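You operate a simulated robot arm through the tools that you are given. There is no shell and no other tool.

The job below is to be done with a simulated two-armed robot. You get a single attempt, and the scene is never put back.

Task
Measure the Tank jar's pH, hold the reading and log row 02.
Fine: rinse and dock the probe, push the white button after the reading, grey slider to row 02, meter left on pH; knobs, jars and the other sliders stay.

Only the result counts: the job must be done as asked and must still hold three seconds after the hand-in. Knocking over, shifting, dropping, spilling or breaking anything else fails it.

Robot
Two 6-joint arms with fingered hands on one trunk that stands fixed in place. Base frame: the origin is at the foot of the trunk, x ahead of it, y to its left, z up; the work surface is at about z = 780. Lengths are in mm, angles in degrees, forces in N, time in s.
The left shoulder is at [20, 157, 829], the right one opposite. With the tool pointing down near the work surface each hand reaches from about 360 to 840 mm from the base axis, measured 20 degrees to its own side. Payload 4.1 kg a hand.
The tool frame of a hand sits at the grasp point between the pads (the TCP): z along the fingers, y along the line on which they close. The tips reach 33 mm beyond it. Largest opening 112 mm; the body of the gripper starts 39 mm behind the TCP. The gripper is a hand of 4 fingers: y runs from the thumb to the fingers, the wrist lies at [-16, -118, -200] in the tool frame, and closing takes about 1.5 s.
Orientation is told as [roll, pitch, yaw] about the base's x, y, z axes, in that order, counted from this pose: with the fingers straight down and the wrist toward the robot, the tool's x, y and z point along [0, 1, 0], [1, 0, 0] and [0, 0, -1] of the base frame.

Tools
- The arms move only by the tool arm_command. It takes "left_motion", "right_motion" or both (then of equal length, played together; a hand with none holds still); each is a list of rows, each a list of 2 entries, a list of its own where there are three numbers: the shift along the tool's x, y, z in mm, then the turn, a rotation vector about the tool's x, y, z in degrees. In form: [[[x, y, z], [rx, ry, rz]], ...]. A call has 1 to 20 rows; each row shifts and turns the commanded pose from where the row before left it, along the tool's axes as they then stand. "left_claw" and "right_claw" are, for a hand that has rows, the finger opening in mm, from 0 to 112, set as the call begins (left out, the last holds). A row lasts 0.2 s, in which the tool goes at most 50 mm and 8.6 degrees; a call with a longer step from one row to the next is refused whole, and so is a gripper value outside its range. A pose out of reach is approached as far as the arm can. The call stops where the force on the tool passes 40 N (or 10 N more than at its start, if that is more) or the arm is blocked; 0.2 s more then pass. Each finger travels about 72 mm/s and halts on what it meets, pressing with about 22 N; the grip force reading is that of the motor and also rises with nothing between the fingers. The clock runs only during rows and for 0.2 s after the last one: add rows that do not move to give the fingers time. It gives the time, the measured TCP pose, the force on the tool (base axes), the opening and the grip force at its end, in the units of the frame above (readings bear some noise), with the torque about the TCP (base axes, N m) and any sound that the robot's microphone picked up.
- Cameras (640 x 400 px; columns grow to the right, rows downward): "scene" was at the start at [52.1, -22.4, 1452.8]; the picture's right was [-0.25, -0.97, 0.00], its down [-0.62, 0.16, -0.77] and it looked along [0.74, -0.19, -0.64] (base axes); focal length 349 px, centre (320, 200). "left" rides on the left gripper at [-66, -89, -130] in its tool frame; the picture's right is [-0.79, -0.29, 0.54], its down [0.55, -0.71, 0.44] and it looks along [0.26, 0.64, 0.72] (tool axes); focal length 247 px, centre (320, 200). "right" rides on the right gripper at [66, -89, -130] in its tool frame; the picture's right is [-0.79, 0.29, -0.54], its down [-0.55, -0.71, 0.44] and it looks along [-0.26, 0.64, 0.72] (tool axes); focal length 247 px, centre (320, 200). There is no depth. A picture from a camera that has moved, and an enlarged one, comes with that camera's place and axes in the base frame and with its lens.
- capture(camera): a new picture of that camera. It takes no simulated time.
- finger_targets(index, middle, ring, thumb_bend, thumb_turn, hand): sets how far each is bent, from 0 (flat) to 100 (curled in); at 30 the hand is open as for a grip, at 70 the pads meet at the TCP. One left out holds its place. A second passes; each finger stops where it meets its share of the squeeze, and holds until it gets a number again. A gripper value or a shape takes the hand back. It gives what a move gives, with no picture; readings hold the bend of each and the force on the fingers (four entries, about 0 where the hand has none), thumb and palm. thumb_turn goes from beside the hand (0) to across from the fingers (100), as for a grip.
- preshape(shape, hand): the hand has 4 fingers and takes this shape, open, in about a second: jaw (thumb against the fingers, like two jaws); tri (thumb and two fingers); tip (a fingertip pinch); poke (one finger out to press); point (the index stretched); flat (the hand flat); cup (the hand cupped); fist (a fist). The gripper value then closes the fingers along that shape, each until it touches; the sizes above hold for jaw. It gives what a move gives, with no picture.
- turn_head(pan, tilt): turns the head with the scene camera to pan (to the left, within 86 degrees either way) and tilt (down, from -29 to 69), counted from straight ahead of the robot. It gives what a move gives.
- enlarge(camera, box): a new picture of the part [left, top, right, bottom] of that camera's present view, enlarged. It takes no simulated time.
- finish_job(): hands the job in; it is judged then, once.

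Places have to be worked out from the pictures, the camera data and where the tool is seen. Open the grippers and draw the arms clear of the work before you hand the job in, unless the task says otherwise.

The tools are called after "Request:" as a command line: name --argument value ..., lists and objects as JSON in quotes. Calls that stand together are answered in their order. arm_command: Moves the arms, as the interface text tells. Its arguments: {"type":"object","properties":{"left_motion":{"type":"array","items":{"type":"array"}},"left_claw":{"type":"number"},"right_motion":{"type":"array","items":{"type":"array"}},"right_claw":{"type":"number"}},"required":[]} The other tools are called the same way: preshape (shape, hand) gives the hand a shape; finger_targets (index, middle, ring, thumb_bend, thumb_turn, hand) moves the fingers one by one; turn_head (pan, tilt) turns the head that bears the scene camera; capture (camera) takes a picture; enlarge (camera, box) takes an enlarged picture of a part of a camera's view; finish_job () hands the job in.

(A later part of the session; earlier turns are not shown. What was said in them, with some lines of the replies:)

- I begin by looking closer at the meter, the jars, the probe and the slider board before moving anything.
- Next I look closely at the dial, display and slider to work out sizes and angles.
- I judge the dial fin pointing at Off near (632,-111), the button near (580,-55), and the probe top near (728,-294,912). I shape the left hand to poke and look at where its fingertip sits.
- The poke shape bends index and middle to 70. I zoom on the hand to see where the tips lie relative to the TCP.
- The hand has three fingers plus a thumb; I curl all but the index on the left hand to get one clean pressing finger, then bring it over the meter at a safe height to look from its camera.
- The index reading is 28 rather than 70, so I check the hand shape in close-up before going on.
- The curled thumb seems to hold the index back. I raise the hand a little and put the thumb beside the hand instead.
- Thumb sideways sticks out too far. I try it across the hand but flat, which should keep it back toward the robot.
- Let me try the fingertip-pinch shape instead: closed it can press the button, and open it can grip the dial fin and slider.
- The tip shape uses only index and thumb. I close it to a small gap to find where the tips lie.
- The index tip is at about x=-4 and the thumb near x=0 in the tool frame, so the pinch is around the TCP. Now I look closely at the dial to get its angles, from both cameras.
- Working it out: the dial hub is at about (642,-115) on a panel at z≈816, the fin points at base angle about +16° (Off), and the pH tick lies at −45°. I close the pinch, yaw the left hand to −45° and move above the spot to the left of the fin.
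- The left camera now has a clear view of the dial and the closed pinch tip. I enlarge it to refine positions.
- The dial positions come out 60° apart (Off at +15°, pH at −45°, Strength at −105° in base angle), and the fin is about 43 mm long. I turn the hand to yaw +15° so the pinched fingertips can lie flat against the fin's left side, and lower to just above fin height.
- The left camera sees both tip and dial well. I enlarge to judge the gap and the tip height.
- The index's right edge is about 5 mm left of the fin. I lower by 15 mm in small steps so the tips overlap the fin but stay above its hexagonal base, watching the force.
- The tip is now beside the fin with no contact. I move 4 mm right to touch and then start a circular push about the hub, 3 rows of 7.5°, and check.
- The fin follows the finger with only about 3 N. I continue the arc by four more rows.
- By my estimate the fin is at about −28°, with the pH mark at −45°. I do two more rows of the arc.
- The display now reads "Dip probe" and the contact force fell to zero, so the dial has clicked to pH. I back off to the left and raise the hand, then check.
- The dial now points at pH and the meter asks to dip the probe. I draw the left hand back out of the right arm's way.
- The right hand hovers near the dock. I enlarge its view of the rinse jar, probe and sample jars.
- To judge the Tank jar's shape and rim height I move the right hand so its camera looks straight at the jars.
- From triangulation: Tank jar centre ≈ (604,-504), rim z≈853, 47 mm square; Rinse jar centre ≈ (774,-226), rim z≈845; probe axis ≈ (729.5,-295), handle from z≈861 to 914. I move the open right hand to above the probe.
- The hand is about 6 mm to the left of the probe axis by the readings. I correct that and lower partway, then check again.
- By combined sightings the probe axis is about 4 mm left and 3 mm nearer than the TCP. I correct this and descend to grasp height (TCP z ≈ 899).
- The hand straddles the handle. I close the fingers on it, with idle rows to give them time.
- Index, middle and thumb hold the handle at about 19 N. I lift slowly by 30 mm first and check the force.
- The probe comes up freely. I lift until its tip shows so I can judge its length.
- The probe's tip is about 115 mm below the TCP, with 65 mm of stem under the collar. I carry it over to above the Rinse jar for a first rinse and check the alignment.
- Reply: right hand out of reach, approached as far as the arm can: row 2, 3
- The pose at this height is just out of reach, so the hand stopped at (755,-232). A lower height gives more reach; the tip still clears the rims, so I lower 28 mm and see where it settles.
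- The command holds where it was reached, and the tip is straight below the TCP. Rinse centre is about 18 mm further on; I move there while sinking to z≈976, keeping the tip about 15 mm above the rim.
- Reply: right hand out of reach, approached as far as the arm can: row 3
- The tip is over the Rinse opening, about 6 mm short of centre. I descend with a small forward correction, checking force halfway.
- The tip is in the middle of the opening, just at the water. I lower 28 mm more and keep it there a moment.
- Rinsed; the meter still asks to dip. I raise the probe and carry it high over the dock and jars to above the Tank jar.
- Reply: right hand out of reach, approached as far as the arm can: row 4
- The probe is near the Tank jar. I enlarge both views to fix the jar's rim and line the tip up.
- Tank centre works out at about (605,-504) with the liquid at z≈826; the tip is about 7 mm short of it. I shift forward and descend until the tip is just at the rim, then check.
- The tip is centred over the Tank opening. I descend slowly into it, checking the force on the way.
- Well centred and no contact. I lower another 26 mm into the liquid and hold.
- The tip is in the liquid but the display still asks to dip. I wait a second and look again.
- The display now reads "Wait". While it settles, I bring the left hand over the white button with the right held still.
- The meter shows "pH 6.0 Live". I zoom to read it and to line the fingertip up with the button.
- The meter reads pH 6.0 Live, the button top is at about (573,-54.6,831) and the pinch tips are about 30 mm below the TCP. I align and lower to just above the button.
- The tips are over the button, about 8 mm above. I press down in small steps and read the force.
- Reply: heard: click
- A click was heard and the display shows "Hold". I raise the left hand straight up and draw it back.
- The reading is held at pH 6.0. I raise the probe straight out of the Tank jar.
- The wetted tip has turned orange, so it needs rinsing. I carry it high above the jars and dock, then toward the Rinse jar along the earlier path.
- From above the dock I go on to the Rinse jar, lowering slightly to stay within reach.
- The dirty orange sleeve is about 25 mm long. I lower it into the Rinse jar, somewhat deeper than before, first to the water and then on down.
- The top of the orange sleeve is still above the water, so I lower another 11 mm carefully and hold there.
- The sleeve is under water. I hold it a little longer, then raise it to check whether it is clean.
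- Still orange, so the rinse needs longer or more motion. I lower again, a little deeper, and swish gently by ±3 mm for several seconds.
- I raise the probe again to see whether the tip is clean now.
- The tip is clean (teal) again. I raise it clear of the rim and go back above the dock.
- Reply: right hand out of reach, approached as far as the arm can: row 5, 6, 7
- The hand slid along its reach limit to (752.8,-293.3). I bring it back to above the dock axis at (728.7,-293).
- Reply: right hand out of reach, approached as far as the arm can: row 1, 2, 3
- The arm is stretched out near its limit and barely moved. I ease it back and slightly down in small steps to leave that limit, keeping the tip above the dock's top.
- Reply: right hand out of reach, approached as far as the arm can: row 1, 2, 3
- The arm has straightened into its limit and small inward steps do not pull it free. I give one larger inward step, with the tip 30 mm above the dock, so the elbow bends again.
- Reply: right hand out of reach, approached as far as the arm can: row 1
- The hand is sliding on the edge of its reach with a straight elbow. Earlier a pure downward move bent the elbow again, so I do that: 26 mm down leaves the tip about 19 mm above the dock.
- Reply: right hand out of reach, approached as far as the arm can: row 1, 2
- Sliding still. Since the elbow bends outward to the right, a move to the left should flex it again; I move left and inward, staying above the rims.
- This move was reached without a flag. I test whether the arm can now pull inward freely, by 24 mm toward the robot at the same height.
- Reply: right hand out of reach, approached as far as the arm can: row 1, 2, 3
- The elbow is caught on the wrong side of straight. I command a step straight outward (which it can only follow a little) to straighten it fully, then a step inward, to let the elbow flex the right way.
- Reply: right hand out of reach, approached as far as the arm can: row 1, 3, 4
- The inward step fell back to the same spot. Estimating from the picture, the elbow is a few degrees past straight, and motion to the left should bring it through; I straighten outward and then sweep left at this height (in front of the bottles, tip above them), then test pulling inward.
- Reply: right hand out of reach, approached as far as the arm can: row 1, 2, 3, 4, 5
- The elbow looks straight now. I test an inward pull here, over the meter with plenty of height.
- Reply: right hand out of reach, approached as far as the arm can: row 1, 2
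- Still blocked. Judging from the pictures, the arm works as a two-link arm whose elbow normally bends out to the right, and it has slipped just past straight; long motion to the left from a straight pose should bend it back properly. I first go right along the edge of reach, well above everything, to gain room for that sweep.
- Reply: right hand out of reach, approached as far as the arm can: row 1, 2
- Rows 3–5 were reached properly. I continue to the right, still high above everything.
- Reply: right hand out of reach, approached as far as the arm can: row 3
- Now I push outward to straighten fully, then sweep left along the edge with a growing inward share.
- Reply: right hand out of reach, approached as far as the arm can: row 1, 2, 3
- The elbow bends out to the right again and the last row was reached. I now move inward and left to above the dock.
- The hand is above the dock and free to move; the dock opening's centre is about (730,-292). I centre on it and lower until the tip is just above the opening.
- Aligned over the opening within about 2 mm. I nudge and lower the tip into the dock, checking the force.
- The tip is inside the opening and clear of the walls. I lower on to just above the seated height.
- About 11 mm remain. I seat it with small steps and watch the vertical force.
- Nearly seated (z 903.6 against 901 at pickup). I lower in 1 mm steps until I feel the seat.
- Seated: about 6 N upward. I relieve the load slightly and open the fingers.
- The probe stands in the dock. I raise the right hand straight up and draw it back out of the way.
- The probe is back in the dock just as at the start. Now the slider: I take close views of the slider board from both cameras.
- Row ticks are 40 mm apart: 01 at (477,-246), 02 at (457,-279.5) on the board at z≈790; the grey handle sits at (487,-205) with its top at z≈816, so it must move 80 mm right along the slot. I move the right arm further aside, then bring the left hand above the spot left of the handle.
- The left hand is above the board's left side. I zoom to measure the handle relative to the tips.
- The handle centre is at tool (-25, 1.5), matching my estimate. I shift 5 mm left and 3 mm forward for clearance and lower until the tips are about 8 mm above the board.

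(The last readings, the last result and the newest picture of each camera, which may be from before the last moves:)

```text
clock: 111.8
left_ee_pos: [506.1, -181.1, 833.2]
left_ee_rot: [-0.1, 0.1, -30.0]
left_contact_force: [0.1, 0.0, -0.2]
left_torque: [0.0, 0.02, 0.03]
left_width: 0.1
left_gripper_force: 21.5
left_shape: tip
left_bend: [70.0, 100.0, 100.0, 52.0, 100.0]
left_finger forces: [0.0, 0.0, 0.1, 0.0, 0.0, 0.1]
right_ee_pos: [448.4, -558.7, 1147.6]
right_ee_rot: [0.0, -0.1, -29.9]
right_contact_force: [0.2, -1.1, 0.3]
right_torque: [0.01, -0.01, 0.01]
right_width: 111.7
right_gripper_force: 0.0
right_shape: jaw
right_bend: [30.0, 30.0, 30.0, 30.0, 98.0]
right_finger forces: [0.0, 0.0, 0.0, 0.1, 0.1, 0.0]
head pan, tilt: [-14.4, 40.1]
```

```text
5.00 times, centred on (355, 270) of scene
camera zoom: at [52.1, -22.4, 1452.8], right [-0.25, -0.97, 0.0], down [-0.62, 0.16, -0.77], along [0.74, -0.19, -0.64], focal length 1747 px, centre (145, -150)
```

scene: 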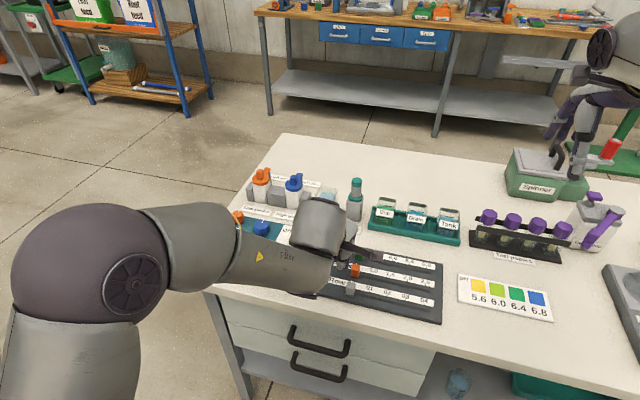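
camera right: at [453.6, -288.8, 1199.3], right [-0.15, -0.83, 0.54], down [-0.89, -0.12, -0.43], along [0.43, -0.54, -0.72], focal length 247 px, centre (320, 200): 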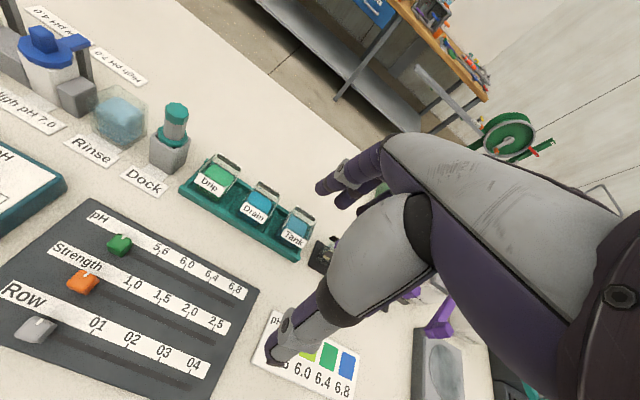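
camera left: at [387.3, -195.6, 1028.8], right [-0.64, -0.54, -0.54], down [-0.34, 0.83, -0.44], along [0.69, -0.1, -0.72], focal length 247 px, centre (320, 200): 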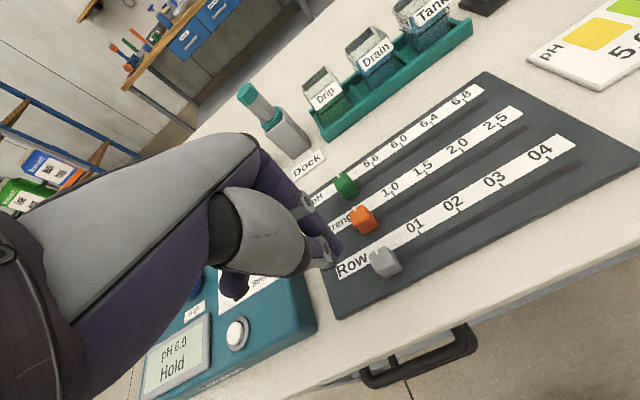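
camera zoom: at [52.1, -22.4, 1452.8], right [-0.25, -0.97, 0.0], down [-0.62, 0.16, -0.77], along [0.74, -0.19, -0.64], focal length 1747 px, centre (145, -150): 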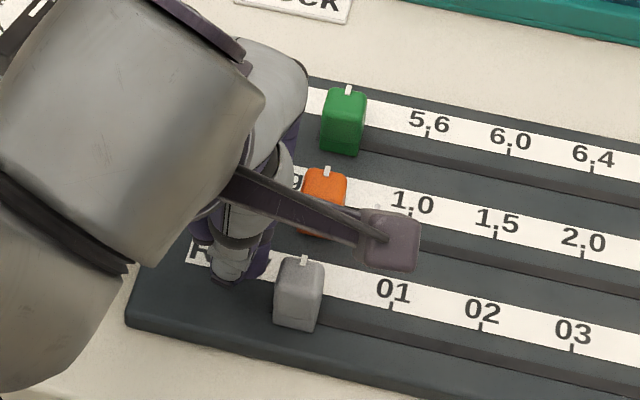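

The tip is left of the handle with about 10 mm gap. I lower 3 mm more and push right in small rows: first to contact and a little beyond.

Request:
arm_command --left_motion '[[[0, 0, 3], [0, 0, 0]], [[-6, 0, 0], [0, 0, 0]], [[-6, 0, 0], [0, 0, 0]], [[-6, 0, 0], [0, 0, 0]], [[-6, 0, 0], [0, 0, 0]], [[0, 0, 0], [0, 0, 0]]]'

Request:
enlarge --camera "left" --box '[290, 180, 470, 320]'

Request:
enlarge --camera "scene" --box '[310, 230, 400, 310]'

```text
clock: 113.2
left_ee_pos: [493.5, -200.8, 833.0]
left_ee_rot: [0.0, 0.0, -30.0]
left_contact_force: [0.8, 0.1, -0.2]
left_torque: [-0.01, -0.01, -0.01]
left_width: 0.0
left_gripper_force: 21.5
left_shape: tip
left_bend: [70.0, 100.0, 100.0, 52.0, 100.0]
left_finger forces: [0.1, 0.0, 0.0, 0.0, 0.0, 0.1]
right_ee_pos: [447.5, -560.8, 1147.3]
right_ee_rot: [0.1, 0.0, -30.0]
right_contact_force: [0.4, 0.5, 0.3]
right_torque: [-0.02, -0.03, 0.0]
right_width: 111.7
right_gripper_force: 0.0
right_shape: jaw
right_bend: [30.0, 30.0, 30.0, 30.0, 98.0]
right_finger forces: [0.1, 0.1, 0.0, 0.0, 0.1, 0.1]
head pan, tilt: [-14.4, 40.1]
```

```text
2.86 times, centred on (380, 250) of left
camera zoom: at [383.7, -213.8, 962.0], right [-0.64, -0.54, -0.54], down [-0.34, 0.83, -0.44], along [0.69, -0.1, -0.72], focal length 706 px, centre (149, 57)
```

zoom: 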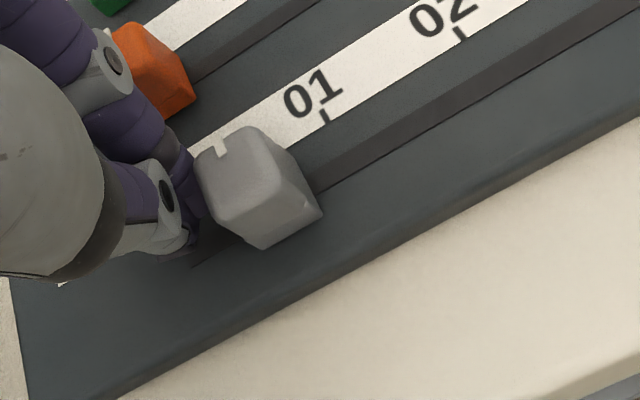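

```text
5.00 times, centred on (355, 270) of scene
camera zoom: at [52.1, -22.4, 1452.8], right [-0.25, -0.97, 0.0], down [-0.62, 0.16, -0.77], along [0.74, -0.19, -0.64], focal length 1747 px, centre (145, -150)
```

zoom: 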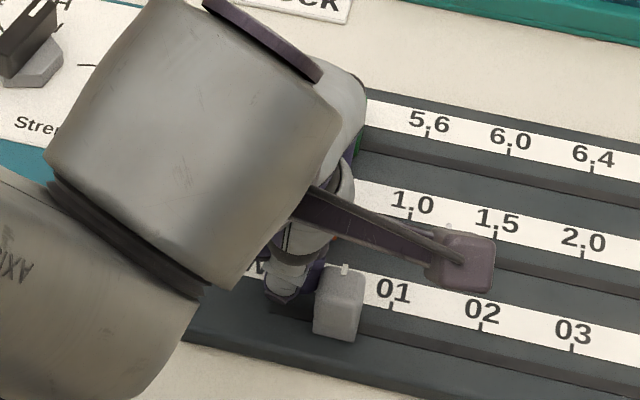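

Contact is made and the handle follows, now about 62 mm short of 02 by my estimate. I push another 49 mm and look again.

Request:
arm_command --left_motion '[[[-6, 0, 0], [0, 0, 0]], [[-7, 0, 0], [0, 0, 0]], [[-7, 0, 0], [0, 0, 0]], [[-7, 0, 0], [0, 0, 0]], [[-7, 0, 0], [0, 0, 0]], [[-6, 0, 0], [0, 0, 0]], [[-5, 0, 0], [0, 0, 0]], [[-4, 0, 0], [0, 0, 0]], [[0, 0, 0], [0, 0, 0]]]'

Request:
enlarge --camera "left" --box '[290, 180, 470, 320]'

Request:
enlarge --camera "scene" --box '[340, 230, 430, 310]'

```text
clock: 115.2
left_ee_pos: [471.2, -243.0, 832.9]
left_ee_rot: [0.0, 0.0, -30.0]
left_contact_force: [0.5, -0.1, -0.8]
left_torque: [0.01, 0.01, 0.0]
left_width: 0.2
left_gripper_force: 21.9
left_shape: tip
left_bend: [70.0, 100.0, 100.0, 52.0, 100.0]
left_finger forces: [0.1, 0.1, 0.0, 0.0, 0.1, 0.1]
right_ee_pos: [447.6, -559.5, 1147.4]
right_ee_rot: [0.0, 0.0, -30.1]
right_contact_force: [-0.9, 0.0, 0.1]
right_torque: [0.02, 0.04, 0.01]
right_width: 111.8
right_gripper_force: 0.0
right_shape: jaw
right_bend: [30.0, 30.0, 30.0, 30.0, 98.0]
right_finger forces: [0.2, 0.0, 0.2, 0.1, 0.1, 0.0]
head pan, tilt: [-14.4, 40.1]
```

```text
2.86 times, centred on (380, 250) of left
camera zoom: at [361.3, -256.0, 962.7], right [-0.64, -0.54, -0.54], down [-0.34, 0.83, -0.44], along [0.69, -0.1, -0.72], focal length 706 px, centre (149, 57)
```

zoom: 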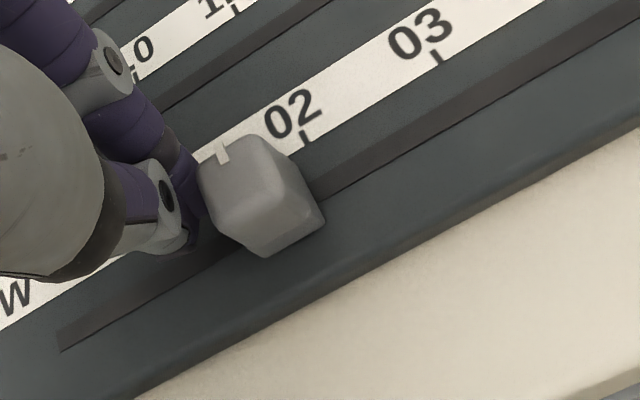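

```text
5.00 times, centred on (385, 270) of scene
camera zoom: at [52.1, -22.4, 1452.8], right [-0.25, -0.97, 0.0], down [-0.62, 0.16, -0.77], along [0.74, -0.19, -0.64], focal length 1747 px, centre (-5, -150)
```

zoom: 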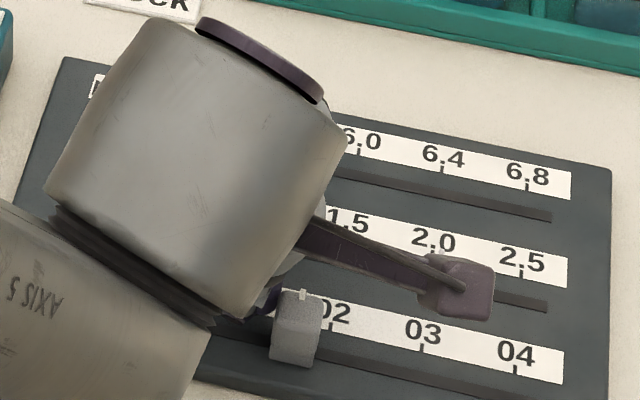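

About 14 mm remain. I push 12 mm more, then back off and raise the hand to view it clearly.

Request:
arm_command --left_motion '[[[-4, 0, 0], [0, 0, 0]], [[-4, 0, 0], [0, 0, 0]], [[-4, 0, 0], [0, 0, 0]], [[0, 0, 0], [0, 0, 0]], [[0, 0, 0], [0, 0, 0]]]'

Request:
arm_command --left_motion '[[[6, 0, 0], [0, 0, 0]], [[6, 0, 0], [0, 0, 0]], [[10, 0, -20], [0, 0, 0]], [[15, -10, -30], [0, 0, 0]], [[25, -20, -30], [0, 0, 0]], [[30, -20, -20], [0, 0, 0]], [[0, 0, 0], [0, 0, 0]]]'

Request:
enlarge --camera "left" --box '[340, 120, 580, 300]'

Request:
enlarge --camera "scene" --box '[340, 240, 450, 320]'

```text
clock: 116.4
left_ee_pos: [465.5, -253.1, 832.2]
left_ee_rot: [0.0, 0.1, -30.0]
left_contact_force: [-0.1, -0.6, -0.3]
left_torque: [-0.02, 0.0, 0.0]
left_width: 0.1
left_gripper_force: 21.6
left_shape: tip
left_bend: [70.0, 100.0, 100.0, 52.0, 100.0]
left_finger forces: [0.0, 0.1, 0.0, 0.0, 0.1, 0.0]
right_ee_pos: [447.7, -558.6, 1147.9]
right_ee_rot: [0.0, 0.0, -30.0]
right_contact_force: [0.1, 0.2, 0.6]
right_torque: [-0.01, 0.0, 0.01]
right_width: 111.7
right_gripper_force: 0.1
right_shape: jaw
right_bend: [30.0, 30.0, 30.0, 30.0, 98.0]
right_finger forces: [0.0, 0.1, 0.0, 0.0, 0.0, 0.1]
head pan, tilt: [-14.4, 40.1]
```

```text
clock: 118.0
left_ee_pos: [465.7, -146.1, 933.5]
left_ee_rot: [0.0, -0.1, -29.9]
left_contact_force: [0.4, 0.4, -0.1]
left_torque: [0.04, 0.0, 0.0]
left_width: 0.3
left_gripper_force: 22.0
left_shape: tip
left_bend: [70.0, 100.0, 100.0, 52.0, 100.0]
left_finger forces: [0.0, 0.1, 0.1, 0.0, 0.1, 0.0]
right_ee_pos: [447.8, -558.8, 1148.7]
right_ee_rot: [0.0, 0.0, -30.0]
right_contact_force: [0.9, -0.4, 0.0]
right_torque: [0.01, 0.03, 0.01]
right_width: 111.7
right_gripper_force: 0.0
right_shape: jaw
right_bend: [30.0, 30.0, 30.0, 30.0, 98.0]
right_finger forces: [0.0, 0.0, 0.1, 0.1, 0.0, 0.1]
head pan, tilt: [-14.4, 40.1]
```

```text
2.22 times, centred on (460, 210) of left
camera zoom: at [355.2, -159.3, 1062.9], right [-0.64, -0.54, -0.54], down [-0.34, 0.83, -0.44], along [0.69, -0.1, -0.72], focal length 549 px, centre (9, 178)
```

zoom: 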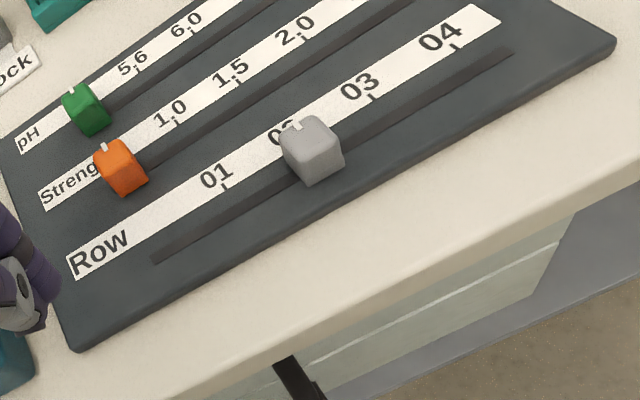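

```text
5.00 times, centred on (395, 280) of scene
camera zoom: at [52.1, -22.5, 1452.8], right [-0.25, -0.97, 0.0], down [-0.62, 0.16, -0.76], along [0.74, -0.19, -0.64], focal length 1747 px, centre (-55, -200)
```

zoom: 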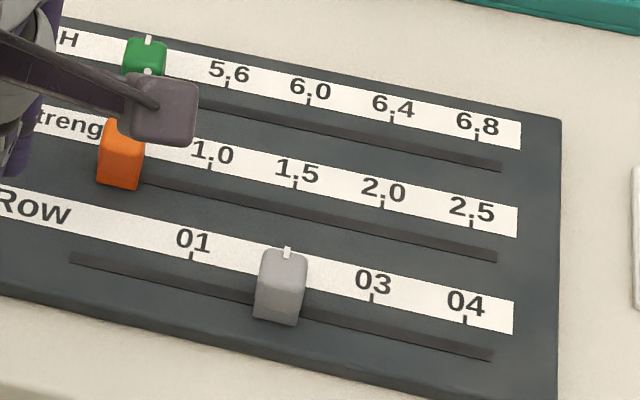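

By both cameras the pointer is within about 1 mm of the 02 mark. I draw the left hand back and open it, then check the whole scene.

Request:
arm_command --left_motion '[[[29.2, -18, -28], [0, 0, 0]], [[29.2, -18, -28], [0, 0, 0]], [[29.2, -18, -28], [0, 0, 0]], [[29.2, -18, -28], [0, 0, 0]], [[29.2, -18, -28], [0, 0, 0]], [[29.2, -18, -28], [0, 0, 0]], [[0, 0, 0], [0, 0, 0]]]'

Request:
arm_command --left_motion '[[[20, -20, -10], [0, 0, 0]], [[20, -20, 0], [0, 0, 0]], [[0, 0, 0], [0, 0, 0]], [[0, 0, 0], [0, 0, 0]], [[0, 0, 0], [0, 0, 0]], [[0, 0, 0], [0, 0, 0]], [[0, 0, 0], [0, 0, 0]], [[0, 0, 0], [0, 0, 0]]]' --left_claw 112

Request:
capture --camera "scene"

Request:
enlarge --camera "scene" --box '[315, 240, 455, 330]'

Request:
enlarge --camera "scene" --box '[190, 150, 350, 300]'

Request:
enlarge --camera "scene" --box '[340, 170, 480, 260]'

```text
clock: 119.6
left_ee_pos: [461.1, 56.0, 1104.1]
left_ee_rot: [0.0, 0.0, -30.0]
left_contact_force: [-0.3, -0.6, -0.1]
left_torque: [0.01, -0.01, 0.01]
left_width: 0.0
left_gripper_force: 22.4
left_shape: tip
left_bend: [70.0, 100.0, 100.0, 52.0, 100.0]
left_finger forces: [0.1, 0.0, 0.0, 0.1, 0.0, 0.0]
right_ee_pos: [448.0, -558.3, 1146.3]
right_ee_rot: [0.0, 0.0, -30.0]
right_contact_force: [-0.2, 0.1, 0.2]
right_torque: [0.03, 0.01, -0.05]
right_width: 111.6
right_gripper_force: 0.1
right_shape: jaw
right_bend: [30.0, 30.0, 30.0, 30.0, 98.0]
right_finger forces: [0.1, 0.0, 0.1, 0.0, 0.0, 0.0]
head pan, tilt: [-14.4, 40.1]
```

```text
clock: 121.4
left_ee_pos: [447.8, 110.7, 1112.1]
left_ee_rot: [0.1, 0.0, -30.0]
left_contact_force: [0.2, 0.1, 0.8]
left_torque: [-0.01, -0.02, 0.04]
left_width: 111.5
left_gripper_force: 0.2
left_shape: tip
left_bend: [31.0, 97.0, 99.0, 30.0, 98.0]
left_finger forces: [0.0, 0.0, 0.1, 0.0, 0.0, 0.0]
right_ee_pos: [448.1, -557.9, 1147.8]
right_ee_rot: [0.0, 0.0, -30.0]
right_contact_force: [0.0, 0.7, 0.3]
right_torque: [0.0, 0.02, -0.01]
right_width: 111.7
right_gripper_force: 0.1
right_shape: jaw
right_bend: [30.0, 30.0, 30.0, 30.0, 98.0]
right_finger forces: [0.0, 0.1, 0.0, 0.0, 0.1, 0.0]
head pan, tilt: [-14.4, 40.1]
```

```text
taken
```

scene: 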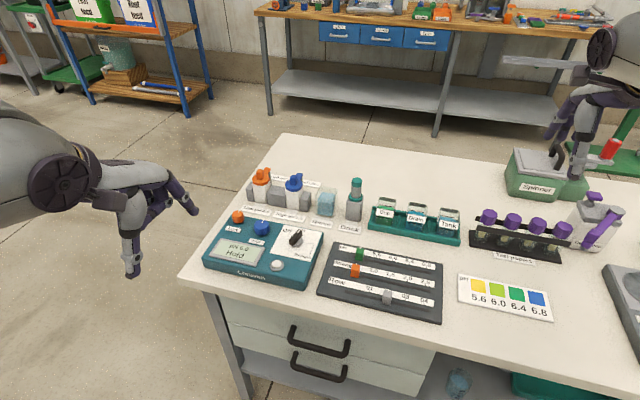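

```text
4.44 times, centred on (385, 285) of scene
camera zoom: at [52.1, -22.4, 1452.8], right [-0.25, -0.97, 0.0], down [-0.62, 0.16, -0.77], along [0.74, -0.19, -0.64], focal length 1553 px, centre (31, -178)
```

zoom: 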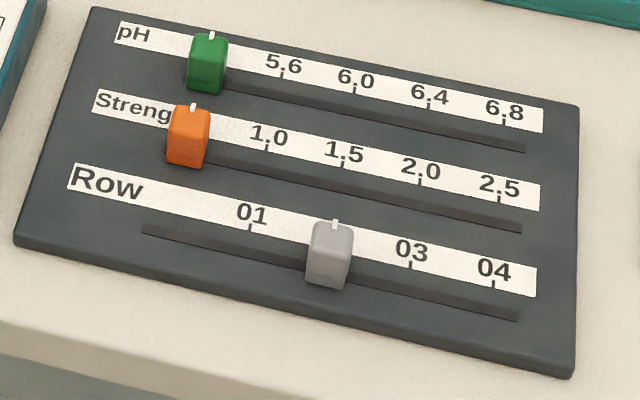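

```text
2.67 times, centred on (270, 225) of scene
camera zoom: at [52.1, -22.4, 1452.8], right [-0.25, -0.97, 0.0], down [-0.62, 0.16, -0.77], along [0.74, -0.19, -0.64], focal length 932 px, centre (453, 133)
```

zoom: 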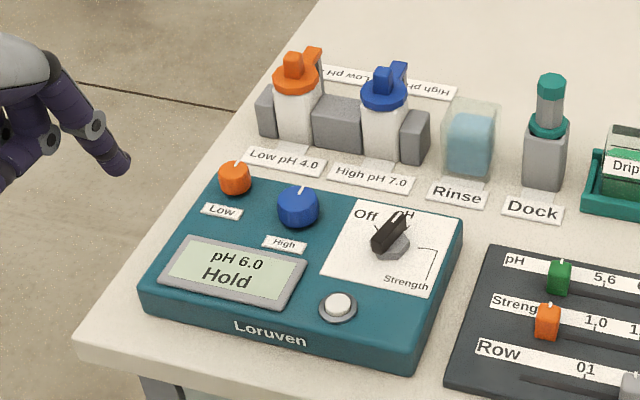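

```text
4.44 times, centred on (410, 215) of scene
camera zoom: at [52.1, -22.4, 1452.8], right [-0.25, -0.97, 0.0], down [-0.62, 0.16, -0.77], along [0.74, -0.19, -0.64], focal length 1553 px, centre (-80, 133)
```

zoom: 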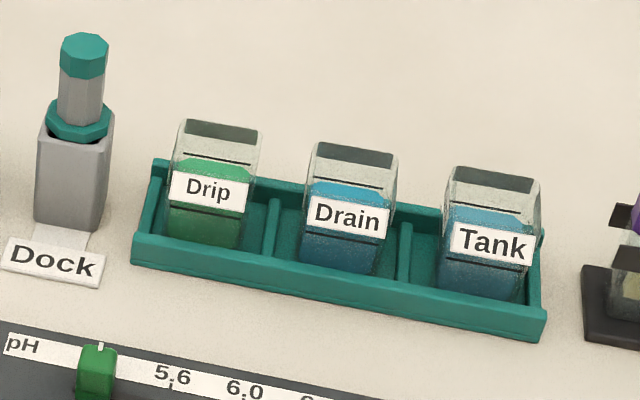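

Everything checks out. The display holds pH 6.0 with the dial on pH, the clean probe is docked, and the grey pointer is at 02 with the other sliders, knobs and jars where they were. Both hands are open and clear, so I hand in.

Request:
finish_job

```text
The job is handed in.
```

The job is handed in. The Tank jar read pH 6.0, the meter is holding it, and the grey slider is at row 02. I don't have the judge's result, only what I saw before handing in.

- **Reading:** I turned the dial from Off to pH, rinsed the probe and dipped it in the Tank jar. I pressed the white button once the display showed "pH 6.0 Live". It clicked and has read "pH 6.0 Hold" since.
- **Probe:** After the Tank dip the tip turned orange. It took a second, longer rinse to come clean, then I docked it in its original position.
- **Slider:** By my camera estimate, the grey pointer is within about 1 mm of the 02 mark.
- **Everything else:** In the last pictures the dial is on pH, and the knobs, jars and other two sliders look unmoved. Both hands are open and clear of the table.

On the way back from rinsing, the right arm locked near its reach limit while holding the probe. Freeing it meant several extra moves above the table, and I saw no contact or shifted items afterwards.
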